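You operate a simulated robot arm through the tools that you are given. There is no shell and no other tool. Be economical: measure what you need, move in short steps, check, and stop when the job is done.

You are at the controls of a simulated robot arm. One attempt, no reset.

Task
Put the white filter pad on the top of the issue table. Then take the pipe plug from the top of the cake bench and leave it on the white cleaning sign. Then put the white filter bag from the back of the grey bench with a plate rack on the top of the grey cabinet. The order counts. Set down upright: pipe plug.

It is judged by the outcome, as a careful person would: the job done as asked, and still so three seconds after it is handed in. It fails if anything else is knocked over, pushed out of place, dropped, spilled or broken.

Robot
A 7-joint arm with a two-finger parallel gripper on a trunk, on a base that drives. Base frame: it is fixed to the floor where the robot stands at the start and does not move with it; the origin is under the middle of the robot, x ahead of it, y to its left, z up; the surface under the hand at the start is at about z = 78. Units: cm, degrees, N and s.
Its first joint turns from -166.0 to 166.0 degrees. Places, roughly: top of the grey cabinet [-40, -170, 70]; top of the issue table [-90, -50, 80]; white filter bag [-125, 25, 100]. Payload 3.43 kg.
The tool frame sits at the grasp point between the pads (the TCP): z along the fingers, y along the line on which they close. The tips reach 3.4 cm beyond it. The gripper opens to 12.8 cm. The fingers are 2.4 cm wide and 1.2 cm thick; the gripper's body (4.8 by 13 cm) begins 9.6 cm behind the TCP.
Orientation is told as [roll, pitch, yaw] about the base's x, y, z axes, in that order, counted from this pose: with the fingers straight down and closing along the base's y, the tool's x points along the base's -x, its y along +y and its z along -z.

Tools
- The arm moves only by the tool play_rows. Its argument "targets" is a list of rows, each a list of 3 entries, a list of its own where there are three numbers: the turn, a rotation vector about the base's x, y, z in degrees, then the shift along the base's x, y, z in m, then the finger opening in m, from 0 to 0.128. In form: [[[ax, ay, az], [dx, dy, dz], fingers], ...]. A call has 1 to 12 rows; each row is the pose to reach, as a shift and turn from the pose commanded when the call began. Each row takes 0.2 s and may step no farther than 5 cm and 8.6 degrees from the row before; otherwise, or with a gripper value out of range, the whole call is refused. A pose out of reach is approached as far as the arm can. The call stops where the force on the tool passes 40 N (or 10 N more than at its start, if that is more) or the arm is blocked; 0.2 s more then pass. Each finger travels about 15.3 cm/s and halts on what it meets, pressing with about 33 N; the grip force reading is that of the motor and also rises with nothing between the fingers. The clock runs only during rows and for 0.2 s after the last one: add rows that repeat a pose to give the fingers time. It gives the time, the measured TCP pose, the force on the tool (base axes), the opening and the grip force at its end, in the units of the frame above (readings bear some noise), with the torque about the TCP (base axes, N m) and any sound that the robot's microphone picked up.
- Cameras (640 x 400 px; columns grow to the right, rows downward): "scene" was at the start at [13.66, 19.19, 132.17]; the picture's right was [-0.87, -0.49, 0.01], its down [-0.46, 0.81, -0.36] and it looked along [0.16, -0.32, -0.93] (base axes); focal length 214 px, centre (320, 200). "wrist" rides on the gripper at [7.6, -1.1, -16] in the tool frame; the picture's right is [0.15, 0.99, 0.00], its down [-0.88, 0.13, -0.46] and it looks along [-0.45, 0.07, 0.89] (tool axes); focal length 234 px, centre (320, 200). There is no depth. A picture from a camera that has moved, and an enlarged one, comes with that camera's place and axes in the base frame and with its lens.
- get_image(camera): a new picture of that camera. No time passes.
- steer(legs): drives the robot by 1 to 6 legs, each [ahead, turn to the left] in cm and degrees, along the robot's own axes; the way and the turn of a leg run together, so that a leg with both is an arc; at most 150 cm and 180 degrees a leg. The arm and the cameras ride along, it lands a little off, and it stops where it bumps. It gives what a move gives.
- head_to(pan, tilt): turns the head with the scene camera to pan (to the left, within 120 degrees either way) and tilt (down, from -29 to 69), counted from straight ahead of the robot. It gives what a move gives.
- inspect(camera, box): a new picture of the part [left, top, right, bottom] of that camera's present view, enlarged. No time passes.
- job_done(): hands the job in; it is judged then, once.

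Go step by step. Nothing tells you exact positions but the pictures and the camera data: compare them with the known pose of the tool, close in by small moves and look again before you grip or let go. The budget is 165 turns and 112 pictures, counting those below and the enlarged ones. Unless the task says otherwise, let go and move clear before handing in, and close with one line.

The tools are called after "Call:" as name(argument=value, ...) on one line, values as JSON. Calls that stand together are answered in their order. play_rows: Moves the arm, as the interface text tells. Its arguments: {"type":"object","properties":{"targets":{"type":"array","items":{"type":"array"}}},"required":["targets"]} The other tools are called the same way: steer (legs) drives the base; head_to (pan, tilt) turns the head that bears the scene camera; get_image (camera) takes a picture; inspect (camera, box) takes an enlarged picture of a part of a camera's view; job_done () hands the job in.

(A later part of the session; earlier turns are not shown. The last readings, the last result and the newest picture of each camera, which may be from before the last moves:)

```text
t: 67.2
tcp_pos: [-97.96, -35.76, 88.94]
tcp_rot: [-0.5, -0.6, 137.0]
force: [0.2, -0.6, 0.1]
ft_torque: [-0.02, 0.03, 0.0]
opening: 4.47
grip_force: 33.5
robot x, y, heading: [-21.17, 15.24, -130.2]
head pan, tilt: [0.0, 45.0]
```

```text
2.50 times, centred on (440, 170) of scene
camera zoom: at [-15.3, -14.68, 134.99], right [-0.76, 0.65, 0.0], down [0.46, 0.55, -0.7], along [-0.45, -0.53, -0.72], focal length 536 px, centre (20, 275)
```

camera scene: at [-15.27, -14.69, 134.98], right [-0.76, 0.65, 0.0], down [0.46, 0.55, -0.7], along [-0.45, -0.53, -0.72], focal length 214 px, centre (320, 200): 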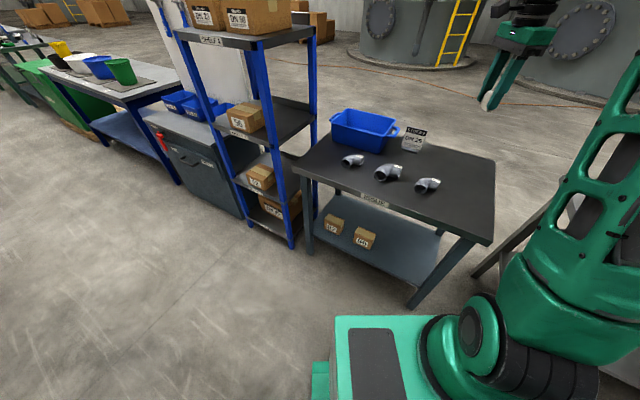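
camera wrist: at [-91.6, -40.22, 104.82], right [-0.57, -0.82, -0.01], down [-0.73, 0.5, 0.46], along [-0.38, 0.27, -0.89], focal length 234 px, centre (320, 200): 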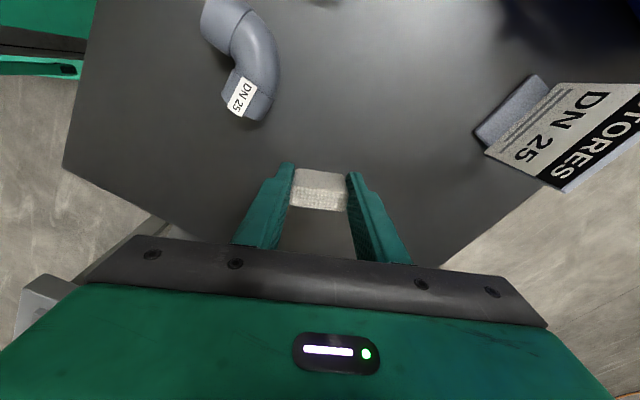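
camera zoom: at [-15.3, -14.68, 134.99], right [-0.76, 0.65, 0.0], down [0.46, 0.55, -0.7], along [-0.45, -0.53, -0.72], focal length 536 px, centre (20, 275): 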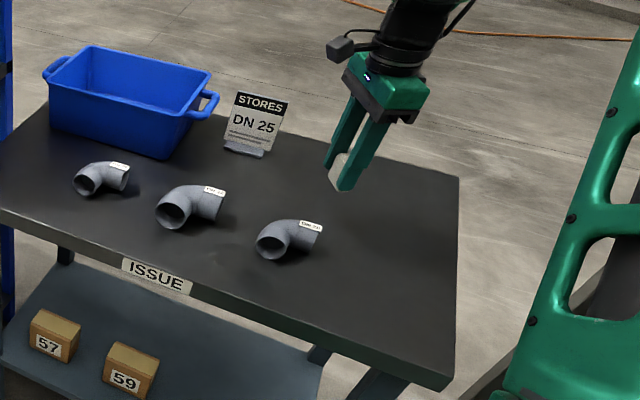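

The pad is still a few centimetres above the table. I'll go down in small steps and watch the force.

Call:
play_rows(targets=[[[0, 0, 0], [0, 0, -0.008], 0.03], [[0, 0, 0], [0, 0, -0.016], 0.03], [[0, 0, 0], [0, 0, -0.024], 0.03], [[0, 0, 0], [0, 0, -0.032], 0.03], [[0, 0, 0], [0, 0, -0.038], 0.03]])

Call:
get_image(camera="wrist")

Call:
inspect(camera="scene", box=[420, 110, 520, 190])

```text
t: 68.4
tcp_pos: [-98.06, -35.84, 85.29]
tcp_rot: [-0.6, -0.5, 137.0]
force: [-0.1, 0.3, -0.9]
ft_torque: [0.03, -0.02, 0.03]
opening: 4.45
grip_force: 33.2
robot x, y, heading: [-21.08, 15.48, -130.1]
head pan, tilt: [0.0, 45.0]
```

```text
70 pictures are left
camera wrist: at [-91.7, -40.44, 101.02], right [-0.57, -0.82, -0.01], down [-0.73, 0.5, 0.46], along [-0.37, 0.27, -0.89], focal length 234 px, centre (320, 200)
```

wrist: 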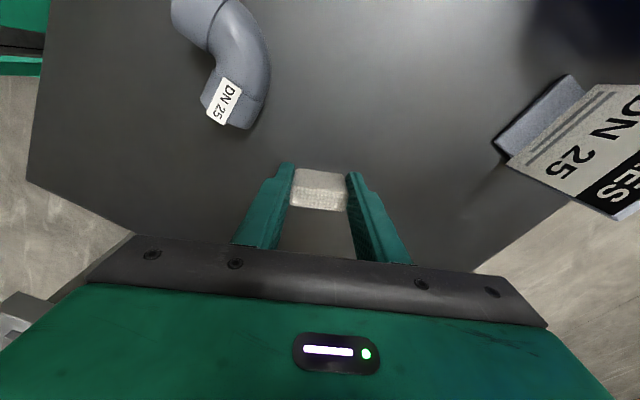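

```text
5.00 times, centred on (470, 150) of scene
camera zoom: at [-15.33, -14.7, 134.99], right [-0.76, 0.65, 0.0], down [0.46, 0.55, -0.7], along [-0.45, -0.53, -0.72], focal length 1072 px, centre (-430, 450)
```

zoom: 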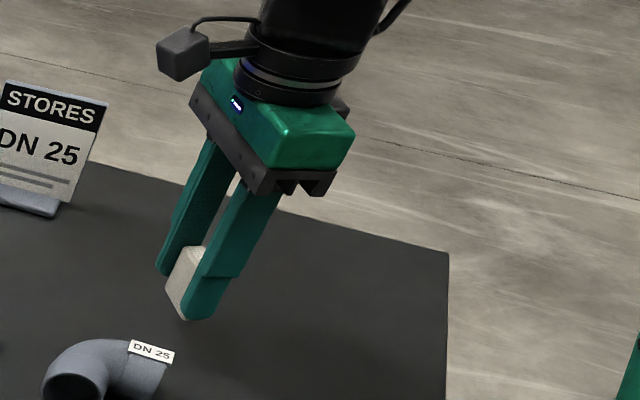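

No contact yet, so I'll continue down in small steps.

Call:
play_rows(targets=[[[0, 0, 0], [0, 0, -0.006], 0.03], [[0, 0, 0], [0, 0, -0.012], 0.03], [[0, 0, 0], [0, 0, -0.018], 0.03], [[0, 0, 0], [0, 0, -0.024], 0.03]])

Call:
inspect(camera="scene", box=[420, 110, 520, 190])

```text
t: 69.4
tcp_pos: [-98.12, -35.87, 82.79]
tcp_rot: [-0.5, -0.5, 136.9]
force: [-0.3, -0.1, -1.8]
ft_torque: [0.03, 0.04, 0.0]
opening: 4.46
grip_force: 33.0
robot x, y, heading: [-21.34, 14.65, -130.1]
head pan, tilt: [0.0, 45.0]
```

```text
5.00 times, centred on (470, 150) of scene
camera zoom: at [-15.33, -14.71, 134.99], right [-0.76, 0.65, 0.0], down [0.46, 0.55, -0.7], along [-0.45, -0.53, -0.72], focal length 1072 px, centre (-430, 450)
```

zoom: 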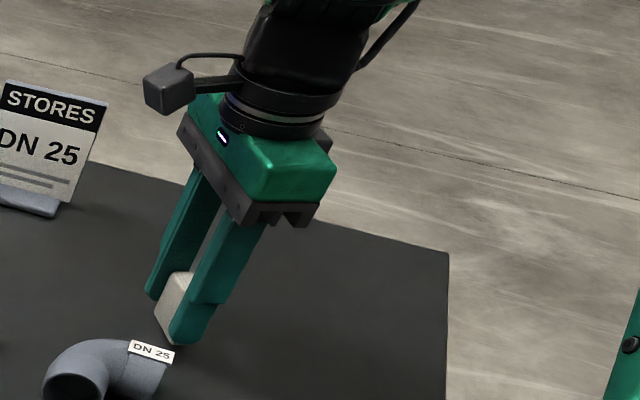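

Still no contact, so the table must be lower than 78. I'll keep going down.

Call:
play_rows(targets=[[[0, 0, 0], [0, 0, -0.005], 0.03], [[0, 0, 0], [0, 0, -0.01], 0.03], [[0, 0, 0], [0, 0, -0.015], 0.03], [[0, 0, 0], [0, 0, -0.02], 0.03]])

Call:
get_image(camera="wrist")

Call:
inspect(camera="scene", box=[420, 120, 520, 200])

```text
t: 70.1
tcp_pos: [-97.47, -35.14, 83.26]
tcp_rot: [0.4, -0.6, 136.9]
force: [-0.6, -1.8, -1.7]
ft_torque: [0.11, -0.04, 0.02]
opening: 4.49
grip_force: 32.9
robot x, y, heading: [-21.43, 15.21, -130.3]
head pan, tilt: [0.0, 45.0]
stopped in row 3: the force on the tool passed its limit at 40 N (the readings are from after the stop); the commanded pose is now the measured one
```

```text
67 pictures are left
camera wrist: at [-90.93, -39.51, 99.11], right [-0.57, -0.82, 0.01], down [-0.73, 0.51, 0.47], along [-0.39, 0.26, -0.88], focal length 234 px, centre (320, 200)
```

wrist: 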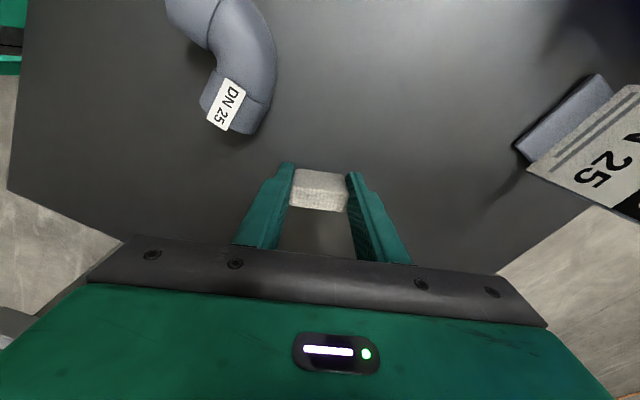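

```text
5.00 times, centred on (470, 160) of scene
camera zoom: at [-15.38, -14.75, 134.98], right [-0.76, 0.65, 0.0], down [0.46, 0.55, -0.7], along [-0.45, -0.53, -0.72], focal length 1072 px, centre (-430, 400)
```

zoom: 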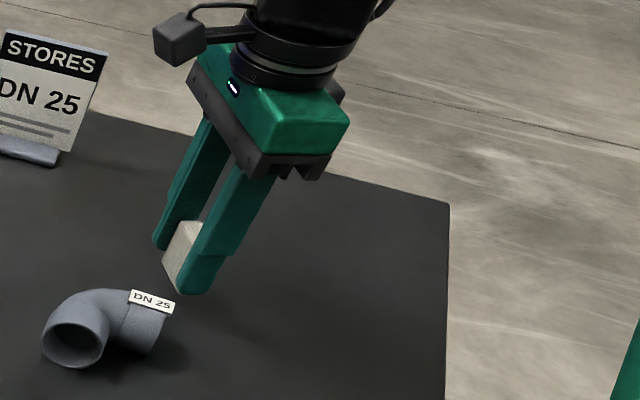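

There was contact at about TCP z 81.7, which puts the table top near 77. The arm bounced back about 1 cm, so I'll lower gently to just above contact.

Call:
play_rows(targets=[[[0, 0, 0], [0, 0, -0.004], 0.03], [[0, 0, 0], [0, 0, -0.008], 0.03], [[0, 0, 0], [0, 0, -0.011], 0.03], [[0, 0, 0], [0, 0, -0.011], 0.03]])

Call:
inspect(camera="wrist", box=[220, 120, 420, 270])

```text
t: 71.1
tcp_pos: [-97.44, -35.16, 82.51]
tcp_rot: [0.6, -0.6, 136.7]
force: [3.7, 3.4, 22.9]
ft_torque: [0.51, -0.41, -0.02]
opening: 4.46
grip_force: 32.5
robot x, y, heading: [-21.2, 14.74, -130.3]
head pan, tilt: [0.0, 45.0]
```

```text
2.67 times, centred on (320, 195) of wrist
camera zoom: at [-90.96, -39.51, 98.12], right [-0.57, -0.82, 0.01], down [-0.72, 0.51, 0.47], along [-0.39, 0.26, -0.88], focal length 624 px, centre (320, 213)
```

zoom: 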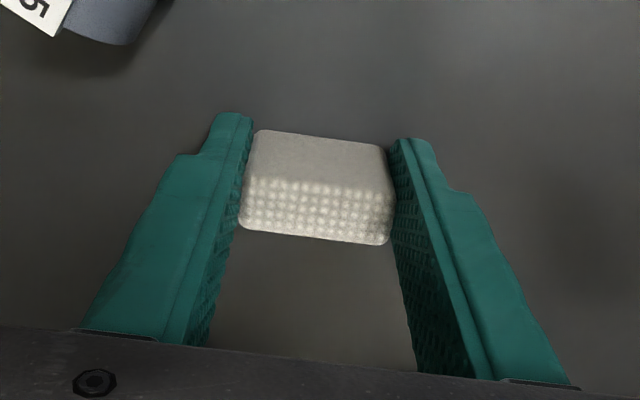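

It's in contact with about 23 N. I'll ease off slightly and open the fingers, then rise clear.

Call:
play_rows(targets=[[[0, 0, 0], [0, 0, 0.003], 0.03], [[0, 0, 0], [0, 0, 0.003], 0.05], [[0, 0, 0], [0, 0, 0.003], 0.06], [[0, 0, 0], [0, 0, 0.003], 0.07]])

Call:
play_rows(targets=[[[0, 0, 0], [0, 0, 0.03], 0.07], [[0, 0, 0], [0, 0, 0.07], 0.07], [[0, 0, 0], [0, 0, 0.12], 0.07], [[0, 0, 0], [0, 0, 0.17], 0.07], [[0, 0, 0], [0, 0, 0.22], 0.07], [[0, 0, 0], [0, 0, 0.27], 0.07], [[0, 0, 0], [0, 0, 0.31], 0.07]])

Call:
get_image(camera="wrist")

Call:
inspect(camera="scene", box=[320, 90, 520, 250])

```text
t: 72.1
tcp_pos: [-97.46, -35.17, 82.53]
tcp_rot: [0.4, -0.6, 136.9]
force: [0.4, -0.8, 0.1]
ft_torque: [0.0, -0.02, 0.02]
opening: 6.95
grip_force: 0.1
robot x, y, heading: [-21.2, 14.94, -130.3]
head pan, tilt: [0.0, 45.0]
```

```text
t: 73.7
tcp_pos: [-97.51, -35.35, 113.33]
tcp_rot: [0.3, -0.5, 136.9]
force: [-0.3, 0.3, -0.1]
ft_torque: [0.0, -0.01, 0.0]
opening: 7.01
grip_force: 0.1
robot x, y, heading: [-21.31, 15.05, -130.5]
head pan, tilt: [0.0, 45.0]
```

```text
64 pictures are left
camera wrist: at [-91.02, -39.68, 129.13], right [-0.57, -0.82, 0.01], down [-0.73, 0.51, 0.47], along [-0.39, 0.26, -0.88], focal length 234 px, centre (320, 200)
```

wrist: 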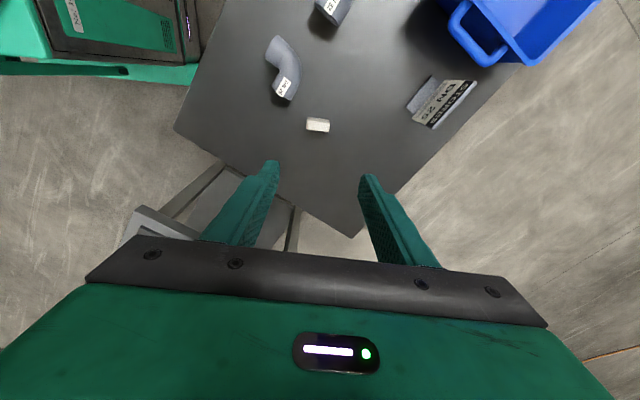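

```text
2.50 times, centred on (420, 170) of scene
camera zoom: at [-15.35, -14.7, 134.99], right [-0.76, 0.65, 0.0], down [0.46, 0.55, -0.7], along [-0.45, -0.53, -0.72], focal length 536 px, centre (70, 275)
```

zoom: 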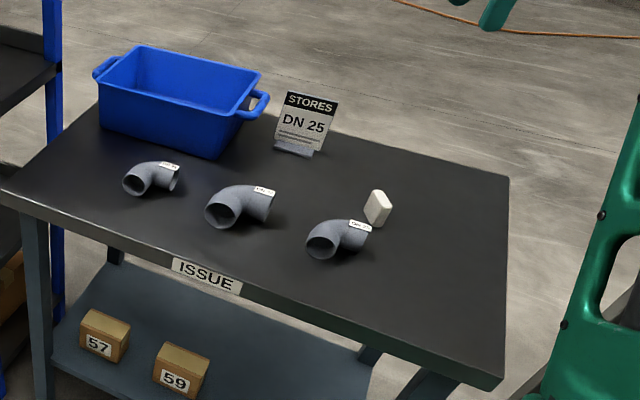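

The pad stands on the issue table and nothing else moved. Next I'll retract the hand and turn the base back toward the bench for the plug.

Call:
play_rows(targets=[[[0, 0, 0], [0.035, 0.019, 0.02], 0.07], [[0, 0, 0], [0.075, 0.04, 0.04], 0.07], [[0, 0, 0], [0.115, 0.06, 0.06], 0.07], [[0, 0, 0], [0.155, 0.08, 0.08], 0.07], [[0, 0, 0], [0.19, 0.1, 0.1], 0.07]])

Call:
steer(legs=[[0, 150]])

Call:
head_to(pan=10, tilt=45)

Call:
get_image(camera="scene")

```text
t: 75.1
tcp_pos: [-83.25, -16.68, 122.6]
tcp_rot: [0.9, 0.3, 125.3]
force: [0.2, -1.5, -1.9]
ft_torque: [0.16, -0.04, -0.01]
opening: 6.98
grip_force: 0.0
robot x, y, heading: [-21.44, 14.92, -130.3]
head pan, tilt: [0.0, 45.0]
stopped in row 5: the arm was blocked; the commanded pose is now the measured one
```

```text
t: 77.8
tcp_pos: [-58.57, -42.16, 123.18]
tcp_rot: [2.5, 1.0, 156.2]
force: [0.3, -0.6, 0.3]
ft_torque: [0.08, 0.1, 0.02]
opening: 7.0
grip_force: 0.0
robot x, y, heading: [-21.68, 15.44, -99.1]
head pan, tilt: [0.0, 45.0]
stopped in leg 1: the robot was blocked; the commanded pose is now the measured one
```

```text
t: 78.5
tcp_pos: [-58.52, -42.14, 123.05]
tcp_rot: [2.2, 1.1, 156.1]
force: [-0.2, 0.9, 0.6]
ft_torque: [0.0, -0.01, -0.01]
opening: 6.99
grip_force: 0.0
robot x, y, heading: [-22.17, 14.85, -99.1]
head pan, tilt: [10.0, 45.0]
```

```text
62 pictures are left
camera scene: at [-0.03, -7.54, 134.99], right [-1.0, -0.02, 0.0], down [-0.01, 0.72, -0.7], along [0.01, -0.7, -0.72], focal length 214 px, centre (320, 200)
```

scene: 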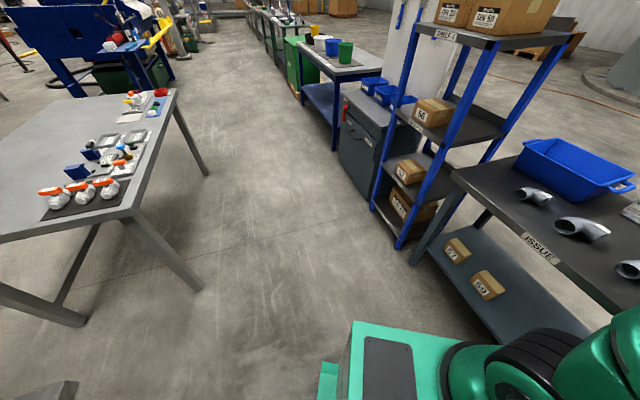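

The base stopped early, at heading -99°. I need to see what it touched before moving again.

Call:
head_to(pan=115, tilt=55)

Call:
get_image(camera="scene")

Call:
head_to(pan=-80, tilt=35)

Call:
get_image(camera="scene")

Call:
get_image(camera="wrist")

```text
t: 80.3
tcp_pos: [-58.51, -42.13, 123.05]
tcp_rot: [2.5, 0.9, 156.2]
force: [-0.2, 0.1, 0.3]
ft_torque: [0.02, 0.0, -0.01]
opening: 6.99
grip_force: 0.0
robot x, y, heading: [-22.14, 14.98, -99.1]
head pan, tilt: [115.0, 55.0]
```

```text
61 pictures are left
camera scene: at [6.77, 2.6, 133.8], right [0.28, -0.96, -0.01], down [-0.79, -0.22, -0.58], along [0.55, 0.17, -0.82], focal length 214 px, centre (320, 200)
```

scene: 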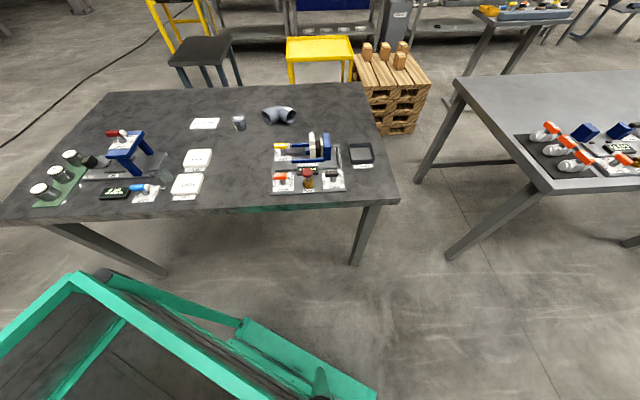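

```text
t: 83.2
tcp_pos: [-58.57, -42.16, 122.98]
tcp_rot: [2.4, 1.0, 156.2]
force: [0.4, -0.7, 0.5]
ft_torque: [0.02, 0.04, -0.01]
opening: 7.03
grip_force: 0.1
robot x, y, heading: [-22.15, 15.48, -99.3]
head pan, tilt: [-80.0, 35.0]
```

```text
60 pictures are left
camera scene: at [-8.97, 0.42, 136.56], right [-0.02, 1.0, 0.01], down [0.58, 0.02, -0.82], along [-0.82, -0.01, -0.58], focal length 214 px, centre (320, 200)
```

scene: 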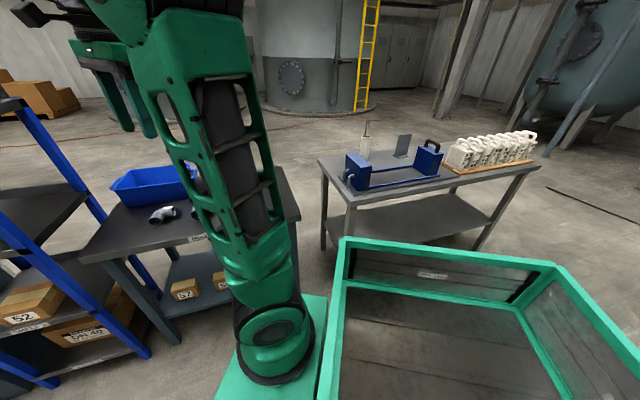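

```text
59 pictures are left
camera wrist: at [-51.14, -43.43, 138.92], right [-0.27, -0.96, 0.04], down [-0.86, 0.26, 0.45], along [-0.44, 0.08, -0.89], focal length 234 px, centre (320, 200)
```

wrist: 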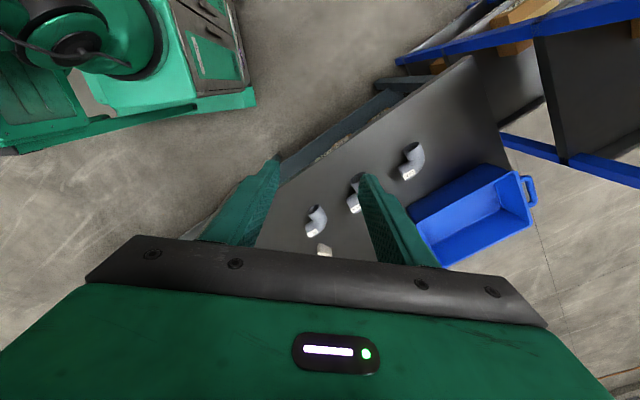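

The crate is clear of the bench. I suspect the arm's upper part, so I'll look up at it.

Call:
head_to(pan=-50, tilt=0)

Call:
get_image(camera="scene")

```text
t: 84.2
tcp_pos: [-58.62, -42.21, 123.09]
tcp_rot: [2.4, 1.0, 156.1]
force: [0.5, -0.7, -0.4]
ft_torque: [0.0, 0.02, -0.01]
opening: 6.99
grip_force: 0.1
robot x, y, heading: [-21.87, 14.77, -99.0]
head pan, tilt: [-50.0, 0.0]
```

```text
58 pictures are left
camera scene: at [-7.9, -4.13, 142.11], right [-0.51, 0.86, 0.01], down [0.0, 0.01, -1.0], along [-0.86, -0.51, -0.01], focal length 214 px, centre (320, 200)
```

scene: 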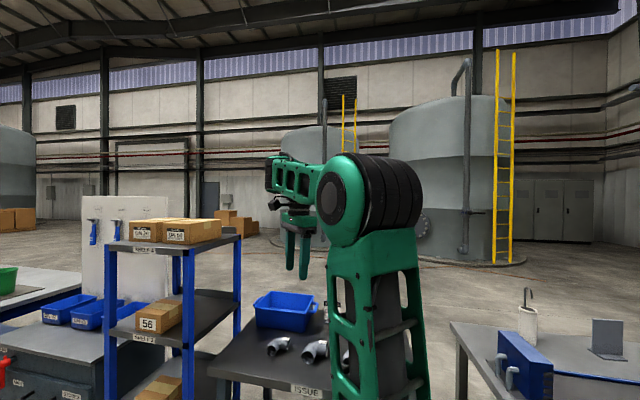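

Nothing visible touches the arm or base. I'll raise the hand a bit and try a small turn to see whether it is really obstructed.

Call:
steer(legs=[[0, 12]])

```text
t: 85.4
tcp_pos: [-45.82, -48.57, 122.97]
tcp_rot: [2.4, 1.0, 168.2]
force: [0.3, -0.5, 0.2]
ft_torque: [0.02, -0.01, -0.03]
opening: 7.0
grip_force: 0.0
robot x, y, heading: [-22.2, 14.82, -87.0]
head pan, tilt: [-50.0, 0.0]
```

It turned freely, so I'll continue toward heading 20° in stages.

Call:
steer(legs=[[0, 50], [0, 55]])

Call:
head_to(pan=10, tilt=45)

Call:
get_image(camera="scene")

```text
t: 87.3
tcp_pos: [-16.37, -49.62, 123.55]
tcp_rot: [4.7, 1.7, -164.5]
force: [0.6, -0.9, 0.1]
ft_torque: [0.07, 0.06, -0.02]
opening: 6.99
grip_force: 0.2
robot x, y, heading: [-23.05, 14.99, -59.5]
head pan, tilt: [-50.0, 0.0]
stopped in leg 1: the robot was blocked; the commanded pose is now the measured one
```

```text
t: 88.7
tcp_pos: [-16.28, -49.69, 123.44]
tcp_rot: [4.7, 1.6, -164.3]
force: [-0.2, 0.0, 0.2]
ft_torque: [0.0, -0.01, 0.01]
opening: 7.0
grip_force: 0.1
robot x, y, heading: [-22.58, 14.85, -59.1]
head pan, tilt: [10.0, 45.0]
```

```text
57 pictures are left
camera scene: at [8.55, 11.07, 134.99], right [-0.76, -0.65, 0.0], down [-0.46, 0.55, -0.7], along [0.45, -0.53, -0.72], focal length 214 px, centre (320, 200)
```

scene: 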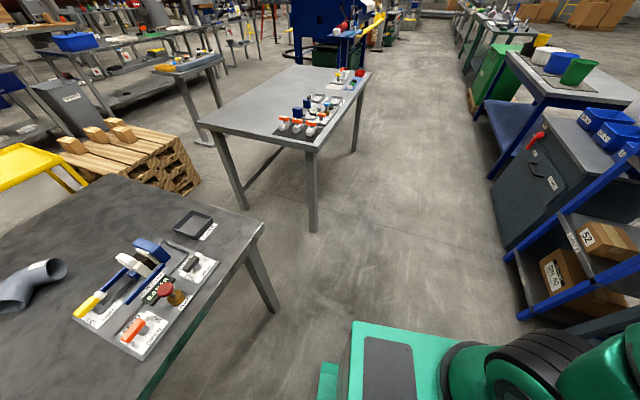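

The turn was stopped again with nothing nearby, and the hand's tilt grows each time. The retracted arm is probably at a joint limit, so I'll extend it to a better posture and level the tool.

Call:
play_rows(targets=[[[0.8, 0.6, 0], [-0.006, -0.03, -0.01], 0.07], [[1.6, 1.2, 0], [-0.012, -0.06, -0.02], 0.07], [[2.4, 1.8, 0], [-0.018, -0.09, -0.04], 0.07], [[3.2, 2.2, 0], [-0.022, -0.12, -0.06], 0.07], [[4.1, 2.8, 0], [-0.026, -0.15, -0.08], 0.07]])

Call:
steer(legs=[[0, 40], [0, 39]])

Call:
head_to(pan=10, tilt=45)

Call:
get_image(camera="scene")

```text
t: 90.0
tcp_pos: [-41.91, -53.22, 118.34]
tcp_rot: [2.4, 0.8, 169.2]
force: [-0.7, 0.2, -1.0]
ft_torque: [-0.05, -0.12, 0.0]
opening: 7.01
grip_force: 0.0
out of reach, approached as far as the arm can: row 2, 3, 4, 5
robot x, y, heading: [-23.25, 14.53, -59.5]
head pan, tilt: [10.0, 45.0]
stopped in row 5: the arm was blocked; the commanded pose is now the measured one
```

```text
t: 93.6
tcp_pos: [20.44, -39.49, 120.0]
tcp_rot: [3.3, 1.6, -134.9]
force: [2.5, 0.1, -0.7]
ft_torque: [0.06, 0.17, 0.02]
opening: 6.97
grip_force: 0.0
robot x, y, heading: [-22.6, 13.06, -3.7]
head pan, tilt: [10.0, 45.0]
stopped in leg 2: the robot was blocked; the commanded pose is now the measured one
```

```text
t: 94.2
tcp_pos: [20.59, -39.32, 119.94]
tcp_rot: [3.3, 1.4, -134.8]
force: [0.0, -0.9, -0.1]
ft_torque: [-0.01, -0.01, -0.02]
opening: 7.0
grip_force: 0.1
robot x, y, heading: [-22.64, 13.31, -3.9]
head pan, tilt: [10.0, 45.0]
```

```text
56 pictures are left
camera scene: at [-1.84, 36.98, 134.99], right [0.11, -0.99, 0.0], down [-0.71, -0.07, -0.7], along [0.69, 0.08, -0.72], focal length 214 px, centre (320, 200)
```

scene: 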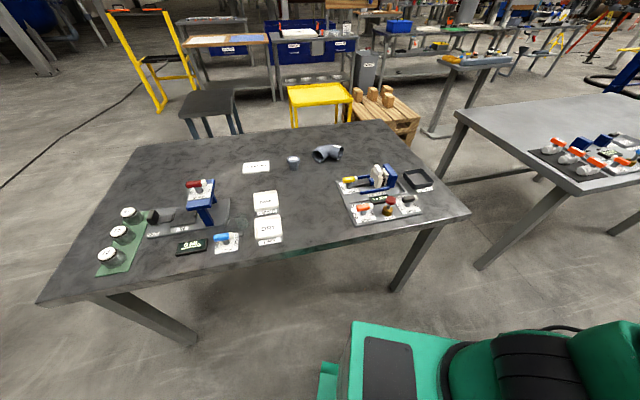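

The arm behaves as if one joint is at its limit. I'll look at its current posture.

Call:
head_to(pan=-60, tilt=12)

Call:
get_image(camera="scene")

Call:
get_image(camera="wrist")

```text
t: 95.6
tcp_pos: [20.54, -39.5, 119.95]
tcp_rot: [3.3, 1.4, -135.0]
force: [-0.4, 0.2, 0.2]
ft_torque: [-0.03, -0.01, -0.02]
opening: 7.02
grip_force: 0.0
robot x, y, heading: [-22.83, 13.2, -4.0]
head pan, tilt: [-60.0, 12.0]
```

```text
55 pictures are left
camera scene: at [-5.75, 27.75, 140.2], right [-0.9, -0.44, 0.01], down [-0.1, 0.19, -0.98], along [0.43, -0.88, -0.21], focal length 214 px, centre (320, 200)
```

scene: 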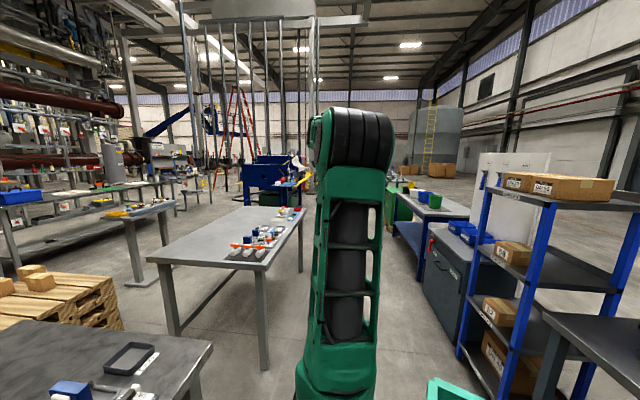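

```text
54 pictures are left
camera wrist: at [24.15, -32.9, 135.93], right [0.8, -0.59, 0.06], down [-0.56, -0.71, 0.44], along [-0.22, -0.39, -0.9], focal length 234 px, centre (320, 200)
```

wrist: 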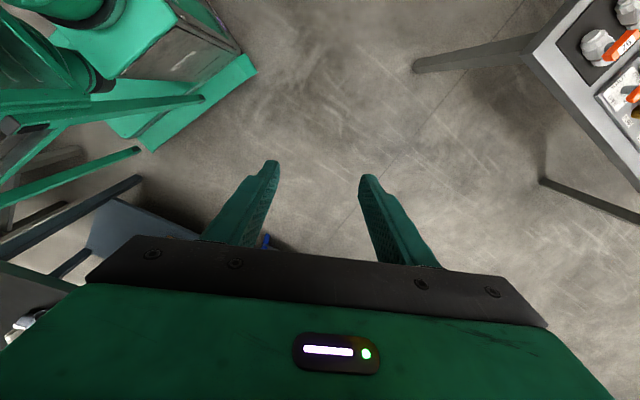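

The arm's posture looks normal. I'll swing the hand forward toward the bench in an arc, turning and levelling the tool as it goes.

Call:
play_rows(targets=[[[0.1, 0.4, 4.5], [0.036, 0.01, 0], 0.07], [[0.1, 0.8, 9], [0.075, 0.025, 0], 0.07], [[0.2, 1.2, 14], [0.115, 0.045, 0], 0.07], [[0.2, 1.6, 18.5], [0.155, 0.067, 0], 0.07], [[0.2, 2, 23], [0.195, 0.09, 0], 0.07], [[0.1, 2.4, 28], [0.235, 0.115, 0], 0.07], [[0.1, 2.8, 33], [0.275, 0.14, 0], 0.07], [[0, 3.2, 37.5], [0.313, 0.168, 0], 0.07], [[0, 3.5, 42], [0.347, 0.199, 0], 0.07]])

```text
t: 97.6
tcp_pos: [52.49, -18.59, 117.9]
tcp_rot: [6.0, 0.7, -102.1]
force: [0.5, 0.5, -0.4]
ft_torque: [-0.05, -0.04, -0.01]
opening: 7.02
grip_force: 0.1
out of reach, approached as far as the arm can: row 2, 3, 4, 5, 6, 7, 8, 9
robot x, y, heading: [-22.79, 12.97, -4.1]
head pan, tilt: [-60.0, 12.0]
```

The arm lagged and the tool tilted, so the wrist likes a more negative yaw. I'll continue the arc with less yaw turn while levelling.

Call:
play_rows(targets=[[[0.2, 1.2, 0], [0.023, 0.03, 0], 0.07], [[0.4, 2.4, 0], [0.046, 0.065, 0], 0.07], [[0.6, 3.6, 1], [0.07, 0.105, 0], 0.07], [[0.8, 4.8, 4], [0.094, 0.145, 0], 0.07], [[0.8, 5.9, 8], [0.117, 0.19, 0], 0.07], [[0.6, 6, 12], [0.14, 0.235, 0], 0.07], [[0.4, 6, 16], [0.162, 0.28, 0], 0.07], [[0.2, 6, 20], [0.185, 0.325, 0], 0.07], [[0, 6, 20], [0.185, 0.325, 0], 0.07]])

```text
refused: row 5 steps farther than a row can; nothing moved
```

Call:
play_rows(targets=[[[0.2, 1.2, 0], [0.023, 0.03, 0], 0.07], [[0.4, 2.4, 0], [0.046, 0.065, 0], 0.07], [[0.6, 3.6, 1], [0.068, 0.105, 0], 0.07], [[0.8, 4.8, 4], [0.088, 0.145, 0], 0.07], [[0.8, 5.9, 8], [0.108, 0.188, 0], 0.07], [[0.6, 6, 12], [0.128, 0.23, 0], 0.07], [[0.4, 6, 16], [0.148, 0.272, 0], 0.07], [[0.2, 6, 20], [0.168, 0.312, 0], 0.07], [[0, 6, 20], [0.185, 0.325, 0], 0.07]])

```text
t: 99.6
tcp_pos: [59.43, 7.21, 112.62]
tcp_rot: [2.8, 3.3, -82.4]
force: [-0.7, -0.2, 0.5]
ft_torque: [0.0, 0.01, -0.01]
opening: 6.97
grip_force: 0.1
out of reach, approached as far as the arm can: row 1, 2, 3, 4, 5, 6, 7, 8, 9
robot x, y, heading: [-22.8, 13.92, -4.0]
head pan, tilt: [-60.0, 12.0]
```

It's still off target, so a joint may be limiting. I'll look at the arm again.

Call:
head_to(pan=-20, tilt=10)

Call:
get_image(camera="scene")

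```text
t: 100.7
tcp_pos: [59.31, 7.25, 112.51]
tcp_rot: [2.8, 3.3, -82.4]
force: [1.4, -0.2, -0.1]
ft_torque: [0.0, 0.02, -0.01]
opening: 7.0
grip_force: 0.0
robot x, y, heading: [-22.77, 13.19, -3.9]
head pan, tilt: [-20.0, 10.0]
```

```text
53 pictures are left
camera scene: at [-1.35, 32.34, 140.47], right [-0.41, -0.91, 0.0], down [-0.17, 0.07, -0.98], along [0.9, -0.4, -0.19], focal length 214 px, centre (320, 200)
```

scene: 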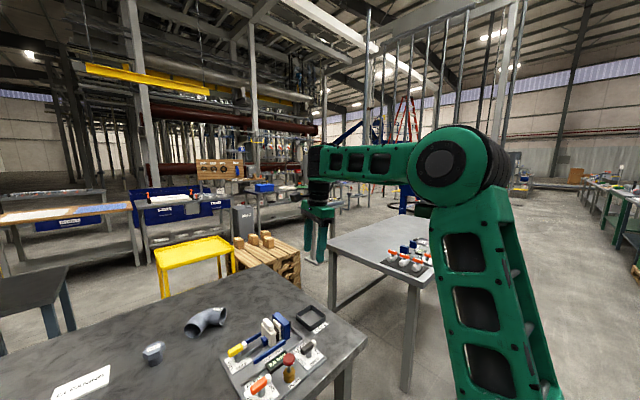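

The posture looks fine with plenty of reach left. I'll test small plain moves to see how it tracks.

Call:
play_rows(targets=[[[0, 0, 0], [0, 0.02, -0.01], 0.07], [[0, 0, 0], [0, 0.05, -0.02], 0.07], [[0, 0, 0], [0, 0.05, -0.02], 0.07]])

Call:
play_rows(targets=[[[0, 0, -4], [0, 0, 0], 0.07], [[0, 0, -8], [0, 0, 0], 0.07], [[0, 0, -12], [0, 0, 0], 0.07], [[0, 0, -12], [0, 0, 0], 0.07]])

```text
t: 101.5
tcp_pos: [59.59, 12.14, 110.48]
tcp_rot: [2.8, 3.3, -82.3]
force: [0.3, 0.3, 0.4]
ft_torque: [-0.05, 0.02, 0.01]
opening: 7.01
grip_force: 0.0
robot x, y, heading: [-22.84, 13.6, -4.0]
head pan, tilt: [-20.0, 10.0]
```

```text
t: 102.5
tcp_pos: [59.73, 12.12, 110.56]
tcp_rot: [3.0, 3.3, -94.4]
force: [-0.1, -0.6, 0.1]
ft_torque: [-0.03, 0.01, 0.0]
opening: 7.02
grip_force: 0.0
robot x, y, heading: [-22.75, 13.44, -4.0]
head pan, tilt: [-20.0, 10.0]
```

Plain moves track well. I'll now go toward the plug near (71,56), levelling and turning gradually.

Call:
play_rows(targets=[[[-0.8, 0.8, 2], [0.007, 0.03, 0], 0.08], [[-1.6, 1.6, 5], [0.014, 0.07, 0], 0.08], [[-2.4, 2.4, 8], [0.021, 0.11, 0], 0.08], [[-2.9, 3.1, 12], [0.028, 0.15, 0], 0.08], [[-2.8, 3.3, 16], [0.035, 0.19, 0], 0.08], [[-2.6, 3.5, 20], [0.042, 0.23, 0], 0.08], [[-2.4, 3.6, 24], [0.049, 0.275, 0], 0.08], [[-2.3, 3.7, 28], [0.056, 0.32, -0.01], 0.08], [[-2.2, 3.8, 32], [0.063, 0.36, -0.02], 0.08], [[-2.2, 3.8, 32], [0.063, 0.36, -0.03], 0.08]])

Call:
get_image(camera="wrist")

```text
t: 104.7
tcp_pos: [51.55, 25.88, 103.48]
tcp_rot: [-0.8, 2.1, -62.6]
force: [-0.3, 0.0, 0.3]
ft_torque: [0.0, -0.05, 0.04]
opening: 7.99
grip_force: 0.0
out of reach, approached as far as the arm can: row 1, 2, 3, 4, 5, 6, 7, 8, 9, 10
robot x, y, heading: [-22.71, 13.66, -3.9]
head pan, tilt: [-20.0, 10.0]
```

```text
52 pictures are left
camera wrist: at [47.46, 31.79, 119.65], right [0.81, 0.59, -0.01], down [0.54, -0.73, 0.42], along [0.24, -0.35, -0.91], focal length 234 px, centre (320, 200)
```

wrist: 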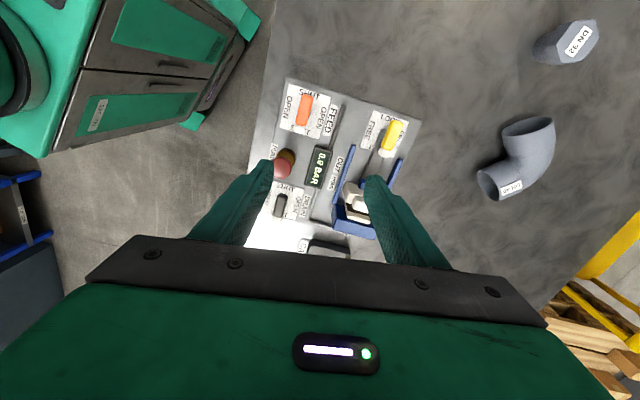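

The tool is level now but fell short. I'll test a pure outward translation without any rotation.

Call:
play_rows(targets=[[[0, 0, 0], [0.028, 0.02, 0], 0.08], [[0, 0, 0], [0.056, 0.045, 0], 0.08], [[0, 0, 0], [0.084, 0.07, 0], 0.08], [[0, 0, 0], [0.11, 0.1, 0], 0.08], [[0, 0, 0], [0.11, 0.1, 0], 0.08]])

```text
t: 105.9
tcp_pos: [52.22, 25.79, 102.02]
tcp_rot: [-0.9, 2.1, -62.5]
force: [-0.4, -0.3, 0.4]
ft_torque: [-0.01, 0.02, 0.01]
opening: 8.03
grip_force: 0.2
out of reach, approached as far as the arm can: row 1, 2, 3, 4, 5
robot x, y, heading: [-22.6, 13.42, -3.7]
head pan, tilt: [-20.0, 10.0]
```

It's completely stuck in that direction. I'll back the yaw off by -20° and try again.

Call:
play_rows(targets=[[[0, 0, -6], [0, 0, 0], 0.08], [[0, 0, -12], [0, 0, 0], 0.08], [[0, 0, -18], [0, 0, 0], 0.08], [[0, 0, -24], [0, 0, 0], 0.08], [[0, 0, -24], [0, 0, 0], 0.08]])

Call:
play_rows(targets=[[[0, 0, 0], [0.02, 0.02, 0], 0.08], [[0, 0, 0], [0.04, 0.05, 0], 0.08], [[0, 0, 0], [0.06, 0.09, 0], 0.08], [[0, 0, 0], [0.08, 0.13, 0], 0.08], [[0, 0, 0], [0.08, 0.13, 0], 0.08]])

```text
t: 107.1
tcp_pos: [51.93, 25.34, 102.24]
tcp_rot: [-1.1, 2.0, -86.6]
force: [0.4, 0.3, 0.4]
ft_torque: [-0.01, 0.02, -0.01]
opening: 8.04
grip_force: 0.0
robot x, y, heading: [-22.62, 13.38, -4.0]
head pan, tilt: [-20.0, 10.0]
```

```text
t: 108.3
tcp_pos: [52.5, 26.59, 101.13]
tcp_rot: [-1.0, 2.1, -86.6]
force: [0.7, -0.4, -0.8]
ft_torque: [-0.01, 0.01, 0.03]
opening: 8.01
grip_force: 0.0
out of reach, approached as far as the arm can: row 1, 2, 3, 4, 5
robot x, y, heading: [-22.75, 13.61, -3.9]
head pan, tilt: [-20.0, 10.0]
```

Outward motion is still limited while rotation is free. I'll look at the arm once more.

Call:
head_to(pan=-40, tilt=15)

Call:
get_image(camera="scene")

```text
t: 109.1
tcp_pos: [52.56, 26.48, 101.19]
tcp_rot: [-1.0, 2.2, -86.5]
force: [0.6, 0.6, 1.0]
ft_torque: [0.02, 0.01, -0.04]
opening: 7.99
grip_force: 0.0
robot x, y, heading: [-22.85, 13.44, -3.7]
head pan, tilt: [-40.0, 15.0]
```

```text
51 pictures are left
camera scene: at [-3.12, 29.64, 139.68], right [-0.69, -0.72, 0.01], down [-0.2, 0.18, -0.96], along [0.69, -0.67, -0.27], focal length 214 px, centre (320, 200)
```

scene: 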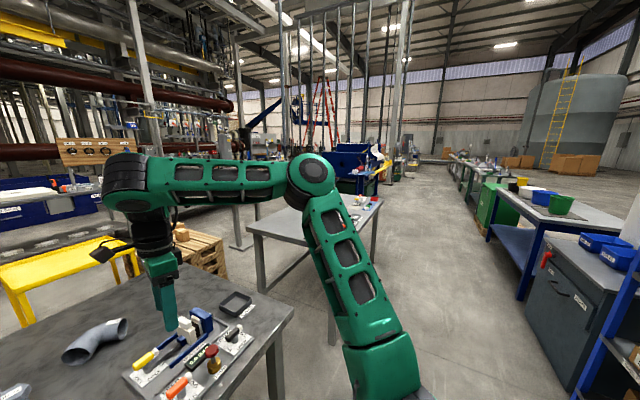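

The forearm is folded sideways, with the elbow far to the right. I'll test a pure swing about the arm axis, with position and yaw turning together, to see whether joint 1 is free.

Call:
play_rows(targets=[[[0, 0, 3.3], [-0.01, 0.027, 0.01], 0.08], [[0, 0, 6.6], [-0.023, 0.054, 0.02], 0.08], [[0, 0, 10], [-0.037, 0.08, 0.03], 0.08], [[0, 0, 10], [-0.037, 0.08, 0.03], 0.08]])

```text
t: 110.1
tcp_pos: [46.25, 29.99, 103.72]
tcp_rot: [-1.0, 2.2, -76.5]
force: [-0.3, 0.2, 1.2]
ft_torque: [-0.01, -0.01, 0.01]
opening: 7.98
grip_force: 0.1
out of reach, approached as far as the arm can: row 1, 2, 3, 4
robot x, y, heading: [-22.5, 13.46, -3.8]
head pan, tilt: [-40.0, 15.0]
```

Joint 1 appears to be at its counter-clockwise limit, so I'll turn the base left by about 54°. That puts the plug and sign slightly to the robot's right, where the arm moves freely.

Call:
play_rows(targets=[[[0, 0, -2], [0.01, -0.02, 0.02], 0.08], [[0, 0, -4], [0.02, -0.04, 0.04], 0.08], [[0, 0, -6], [0.03, -0.06, 0.06], 0.08], [[0, 0, -6], [0.03, -0.06, 0.06], 0.08]])

Call:
steer(legs=[[0, 27], [0, 27]])

Call:
head_to(pan=-30, tilt=30)

Call:
get_image(camera="scene")

```text
t: 111.1
tcp_pos: [49.0, 24.13, 109.76]
tcp_rot: [-1.1, 2.0, -82.6]
force: [-0.2, 0.6, 0.0]
ft_torque: [0.02, -0.02, -0.03]
opening: 8.03
grip_force: 0.0
robot x, y, heading: [-22.69, 13.12, -3.9]
head pan, tilt: [-40.0, 15.0]
```

```text
t: 114.5
tcp_pos: [10.71, 77.55, 109.71]
tcp_rot: [-1.1, 2.0, -28.5]
force: [-0.7, 0.2, 0.0]
ft_torque: [-0.02, -0.01, 0.0]
opening: 7.99
grip_force: 0.1
robot x, y, heading: [-21.58, 12.58, 50.1]
head pan, tilt: [-40.0, 15.0]
```

```text
t: 115.3
tcp_pos: [9.97, 76.51, 110.54]
tcp_rot: [-0.5, 1.8, -28.4]
force: [0.0, 0.8, 0.9]
ft_torque: [-0.02, 0.04, 0.01]
opening: 8.03
grip_force: 0.1
robot x, y, heading: [-21.74, 12.28, 50.3]
head pan, tilt: [-30.0, 30.0]
```

```text
50 pictures are left
camera scene: at [-23.93, 38.88, 137.26], right [0.34, -0.94, 0.01], down [-0.48, -0.18, -0.86], along [0.81, 0.29, -0.51], focal length 214 px, centre (320, 200)
```

scene: 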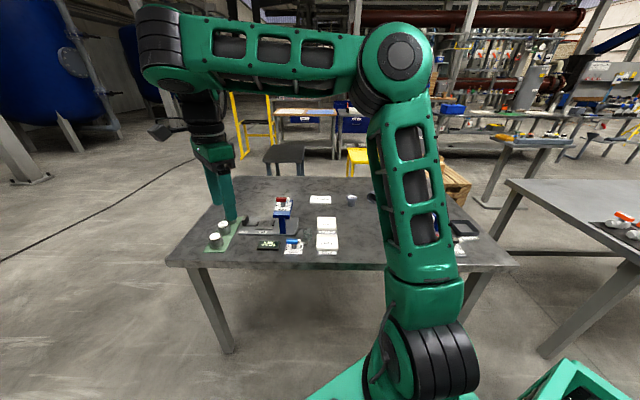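

The base turned freely this time. I'll swing the hand clockwise and outward toward the plug.

Call:
play_rows(targets=[[[0, 0, -4.5], [0.046, -0.01, 0], 0.08], [[0, 0, -9], [0.092, -0.02, 0], 0.08], [[0, 0, -13.5], [0.138, -0.032, 0], 0.08], [[0, 0, -18], [0.184, -0.046, 0], 0.08], [[0, 0, -22.5], [0.23, -0.062, 0], 0.08], [[0, 0, -27], [0.276, -0.078, 0], 0.08], [[0, 0, -31.5], [0.322, -0.094, 0], 0.08], [[0, 0, -36], [0.368, -0.11, 0], 0.08], [[0, 0, -40.5], [0.414, -0.126, 0], 0.08], [[0, 0, -45], [0.46, -0.142, 0], 0.08], [[0, 0, -49.5], [0.506, -0.158, 0], 0.08], [[0, 0, -54], [0.55, -0.175, 0], 0.08]])

Call:
get_image(camera="wrist")

```text
t: 117.9
tcp_pos: [56.7, 60.55, 106.96]
tcp_rot: [2.0, 2.5, -77.2]
force: [0.3, -0.4, -1.0]
ft_torque: [0.01, 0.05, -0.03]
opening: 7.99
grip_force: 0.1
out of reach, approached as far as the arm can: row 8, 9, 10, 11, 12
robot x, y, heading: [-21.96, 11.98, 50.2]
head pan, tilt: [-30.0, 30.0]
```

```text
49 pictures are left
camera wrist: at [53.51, 67.07, 123.01], right [0.93, 0.36, 0.04], down [0.31, -0.85, 0.42], along [0.19, -0.38, -0.91], focal length 234 px, centre (320, 200)
```

wrist: 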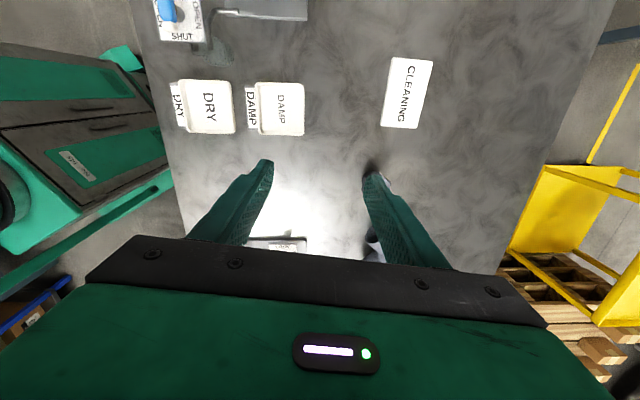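

My reach reading was wrong: the limit counts from the robot's centre, and the plug is about 103 cm away. I'll pull the hand in and reposition the base closer, to around (-14,42) at heading 25°.

Call:
play_rows(targets=[[[0, 0, 4], [-0.045, 0.012, 0.005], 0.08], [[0, 0, 8], [-0.09, 0.026, 0.01], 0.08], [[0, 0, 12], [-0.135, 0.04, 0.015], 0.08], [[0, 0, 16], [-0.18, 0.055, 0.02], 0.08], [[0, 0, 20], [-0.225, 0.07, 0.025], 0.08]])

Call:
steer(legs=[[0, 50], [25, 0], [0, -75]])

Call:
head_to(pan=-10, tilt=55)

Call:
get_image(camera="scene")

```text
t: 119.1
tcp_pos: [33.96, 67.61, 109.75]
tcp_rot: [1.9, 2.6, -57.1]
force: [1.1, 0.1, -0.2]
ft_torque: [0.0, 0.09, 0.0]
opening: 7.98
grip_force: 0.1
robot x, y, heading: [-21.35, 12.31, 50.1]
head pan, tilt: [-30.0, 30.0]
```

```text
t: 127.2
tcp_pos: [48.61, 61.77, 109.65]
tcp_rot: [1.9, 2.6, -83.7]
force: [0.6, -0.5, 0.2]
ft_torque: [0.02, -0.02, -0.05]
opening: 8.01
grip_force: 0.1
robot x, y, heading: [-26.74, 38.43, 23.4]
head pan, tilt: [-30.0, 30.0]
```

```text
t: 128.1
tcp_pos: [47.38, 61.17, 110.86]
tcp_rot: [2.6, 2.6, -83.6]
force: [0.4, -0.5, 1.1]
ft_torque: [0.01, -0.04, -0.02]
opening: 8.01
grip_force: 0.1
robot x, y, heading: [-26.65, 38.74, 23.3]
head pan, tilt: [-10.0, 55.0]
```

```text
48 pictures are left
camera scene: at [-18.8, 66.3, 133.66], right [0.24, -0.97, 0.0], down [-0.8, -0.2, -0.56], along [0.55, 0.13, -0.83], focal length 214 px, centre (320, 200)
```

scene: 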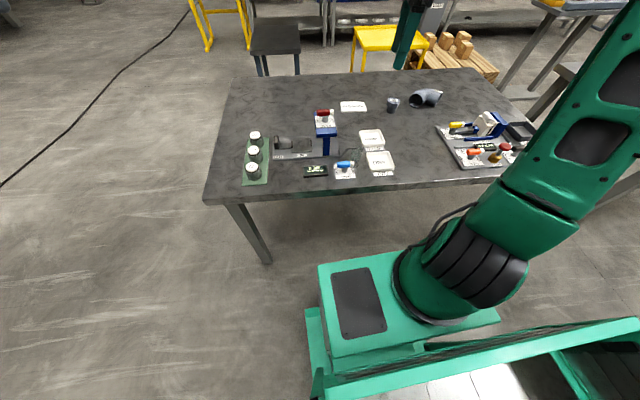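

The gap from the platform to the bench is about 18 cm, so I'll drive 12 cm forward. Then I'll move the hand to the plug.

Call:
steer(legs=[[12, 0]])

Call:
get_image(camera="wrist")

Call:
inspect(camera="scene", box=[300, 60, 500, 200])

```text
t: 129.3
tcp_pos: [58.34, 66.25, 110.71]
tcp_rot: [2.7, 2.7, -83.4]
force: [0.8, 0.2, -0.4]
ft_torque: [0.01, 0.0, 0.01]
opening: 7.97
grip_force: 0.0
robot x, y, heading: [-15.79, 43.52, 23.8]
head pan, tilt: [-10.0, 55.0]
```

```text
47 pictures are left
camera wrist: at [55.69, 72.8, 126.82], right [0.97, 0.26, 0.05], down [0.21, -0.88, 0.42], along [0.15, -0.4, -0.91], focal length 234 px, centre (320, 200)
```

wrist: 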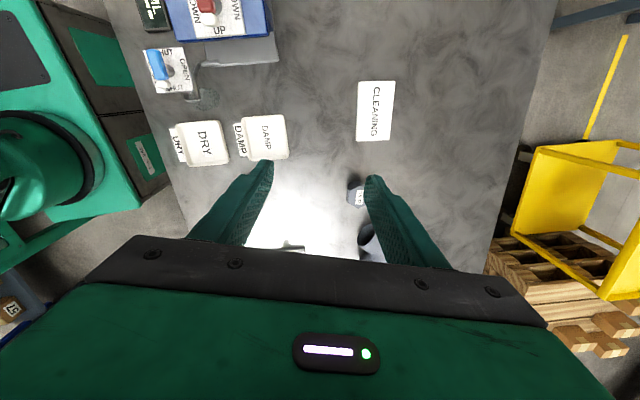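

```text
2.86 times, centred on (400, 130) of scene
camera zoom: at [-7.97, 71.11, 133.66], right [0.24, -0.97, 0.0], down [-0.8, -0.2, -0.56], along [0.55, 0.13, -0.83], focal length 613 px, centre (91, 400)
```

zoom: 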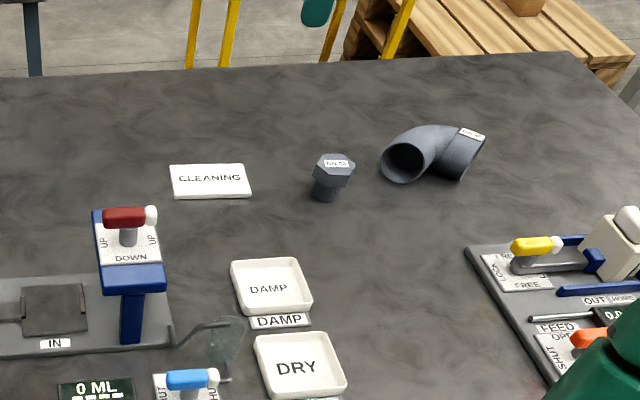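

The plug is at about (70,56.5), with its head top near z 83–84. The sign is centred near (69.2,72.5). I'll move above the plug and level the tool.

Call:
play_rows(targets=[[[-0.75, 0.6, 0], [0.028, -0.022, 0], 0.09], [[-1.5, 1.2, 0], [0.056, -0.045, 0], 0.09], [[-2.2, 1.8, 0], [0.084, -0.068, -0.01], 0.09], [[-3, 2.4, 0], [0.112, -0.09, -0.03], 0.09], [[-3, 2.4, 0], [0.112, -0.09, -0.07], 0.09]])

Call:
get_image(camera="wrist")

```text
t: 130.5
tcp_pos: [68.47, 56.74, 104.99]
tcp_rot: [0.6, 0.0, -83.5]
force: [-0.1, 0.4, 0.1]
ft_torque: [-0.04, -0.03, -0.04]
opening: 9.01
grip_force: 0.2
robot x, y, heading: [-15.77, 43.22, 23.7]
head pan, tilt: [-10.0, 55.0]
```

```text
45 pictures are left
camera wrist: at [66.2, 64.17, 120.7], right [0.97, 0.26, 0.01], down [0.22, -0.86, 0.46], along [0.13, -0.44, -0.89], focal length 234 px, centre (320, 200)
```

wrist: 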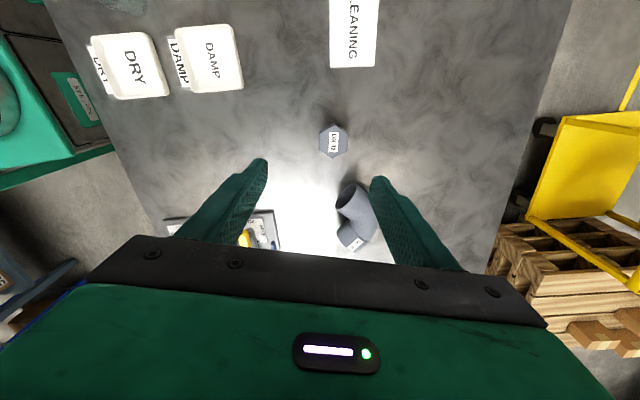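

The plug is at (70.9,56.7). I'll zoom in to see how the hex is oriented.

Call:
inspect(camera="wrist", box=[293, 115, 373, 165])

```text
8.00 times, centred on (333, 140) of wrist
camera zoom: at [66.2, 64.17, 120.7], right [0.97, 0.26, 0.01], down [0.22, -0.86, 0.46], along [0.13, -0.44, -0.89], focal length 1873 px, centre (216, 680)
```

zoom: 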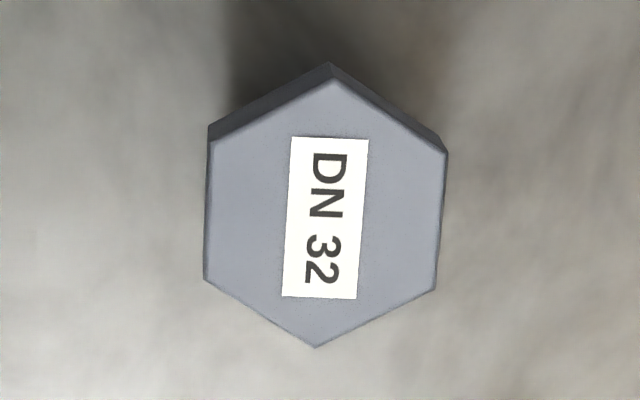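

Its flats face ±12°, so I'll rotate the tool by +6°. The head is about 4.6 cm across flats, centred at (71.1,56.4). I'll descend part-way and check.

Call:
play_rows(targets=[[[0, 0, 3], [0.013, -0.002, -0.03], 0.075], [[0, 0, 6], [0.026, -0.003, -0.07], 0.075], [[0, 0, 6], [0.026, -0.003, -0.115], 0.075]])

Call:
get_image(camera="wrist")

Call:
inspect(camera="scene", box=[340, 60, 460, 140])

```text
t: 131.3
tcp_pos: [70.79, 56.45, 93.42]
tcp_rot: [0.7, 0.1, -77.6]
force: [-0.4, -1.0, 0.5]
ft_torque: [-0.01, -0.02, 0.02]
opening: 7.5
grip_force: 0.1
robot x, y, heading: [-16.08, 43.67, 23.8]
head pan, tilt: [-10.0, 55.0]
```

```text
43 pictures are left
camera wrist: at [67.99, 63.58, 109.13], right [0.93, 0.36, 0.01], down [0.31, -0.83, 0.46], along [0.17, -0.42, -0.89], focal length 234 px, centre (320, 200)
```

wrist: 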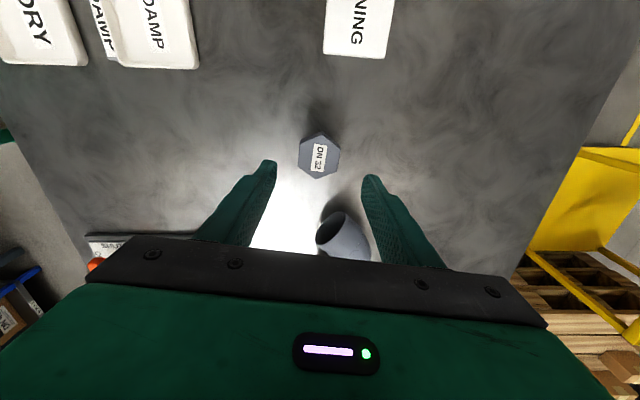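

```text
5.00 times, centred on (400, 100) of scene
camera zoom: at [-8.01, 71.11, 133.66], right [0.24, -0.97, 0.0], down [-0.8, -0.2, -0.56], along [0.55, 0.13, -0.83], focal length 1072 px, centre (-80, 700)
```

zoom: 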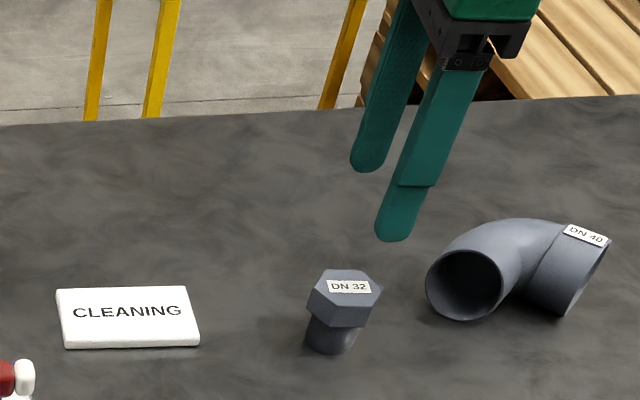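

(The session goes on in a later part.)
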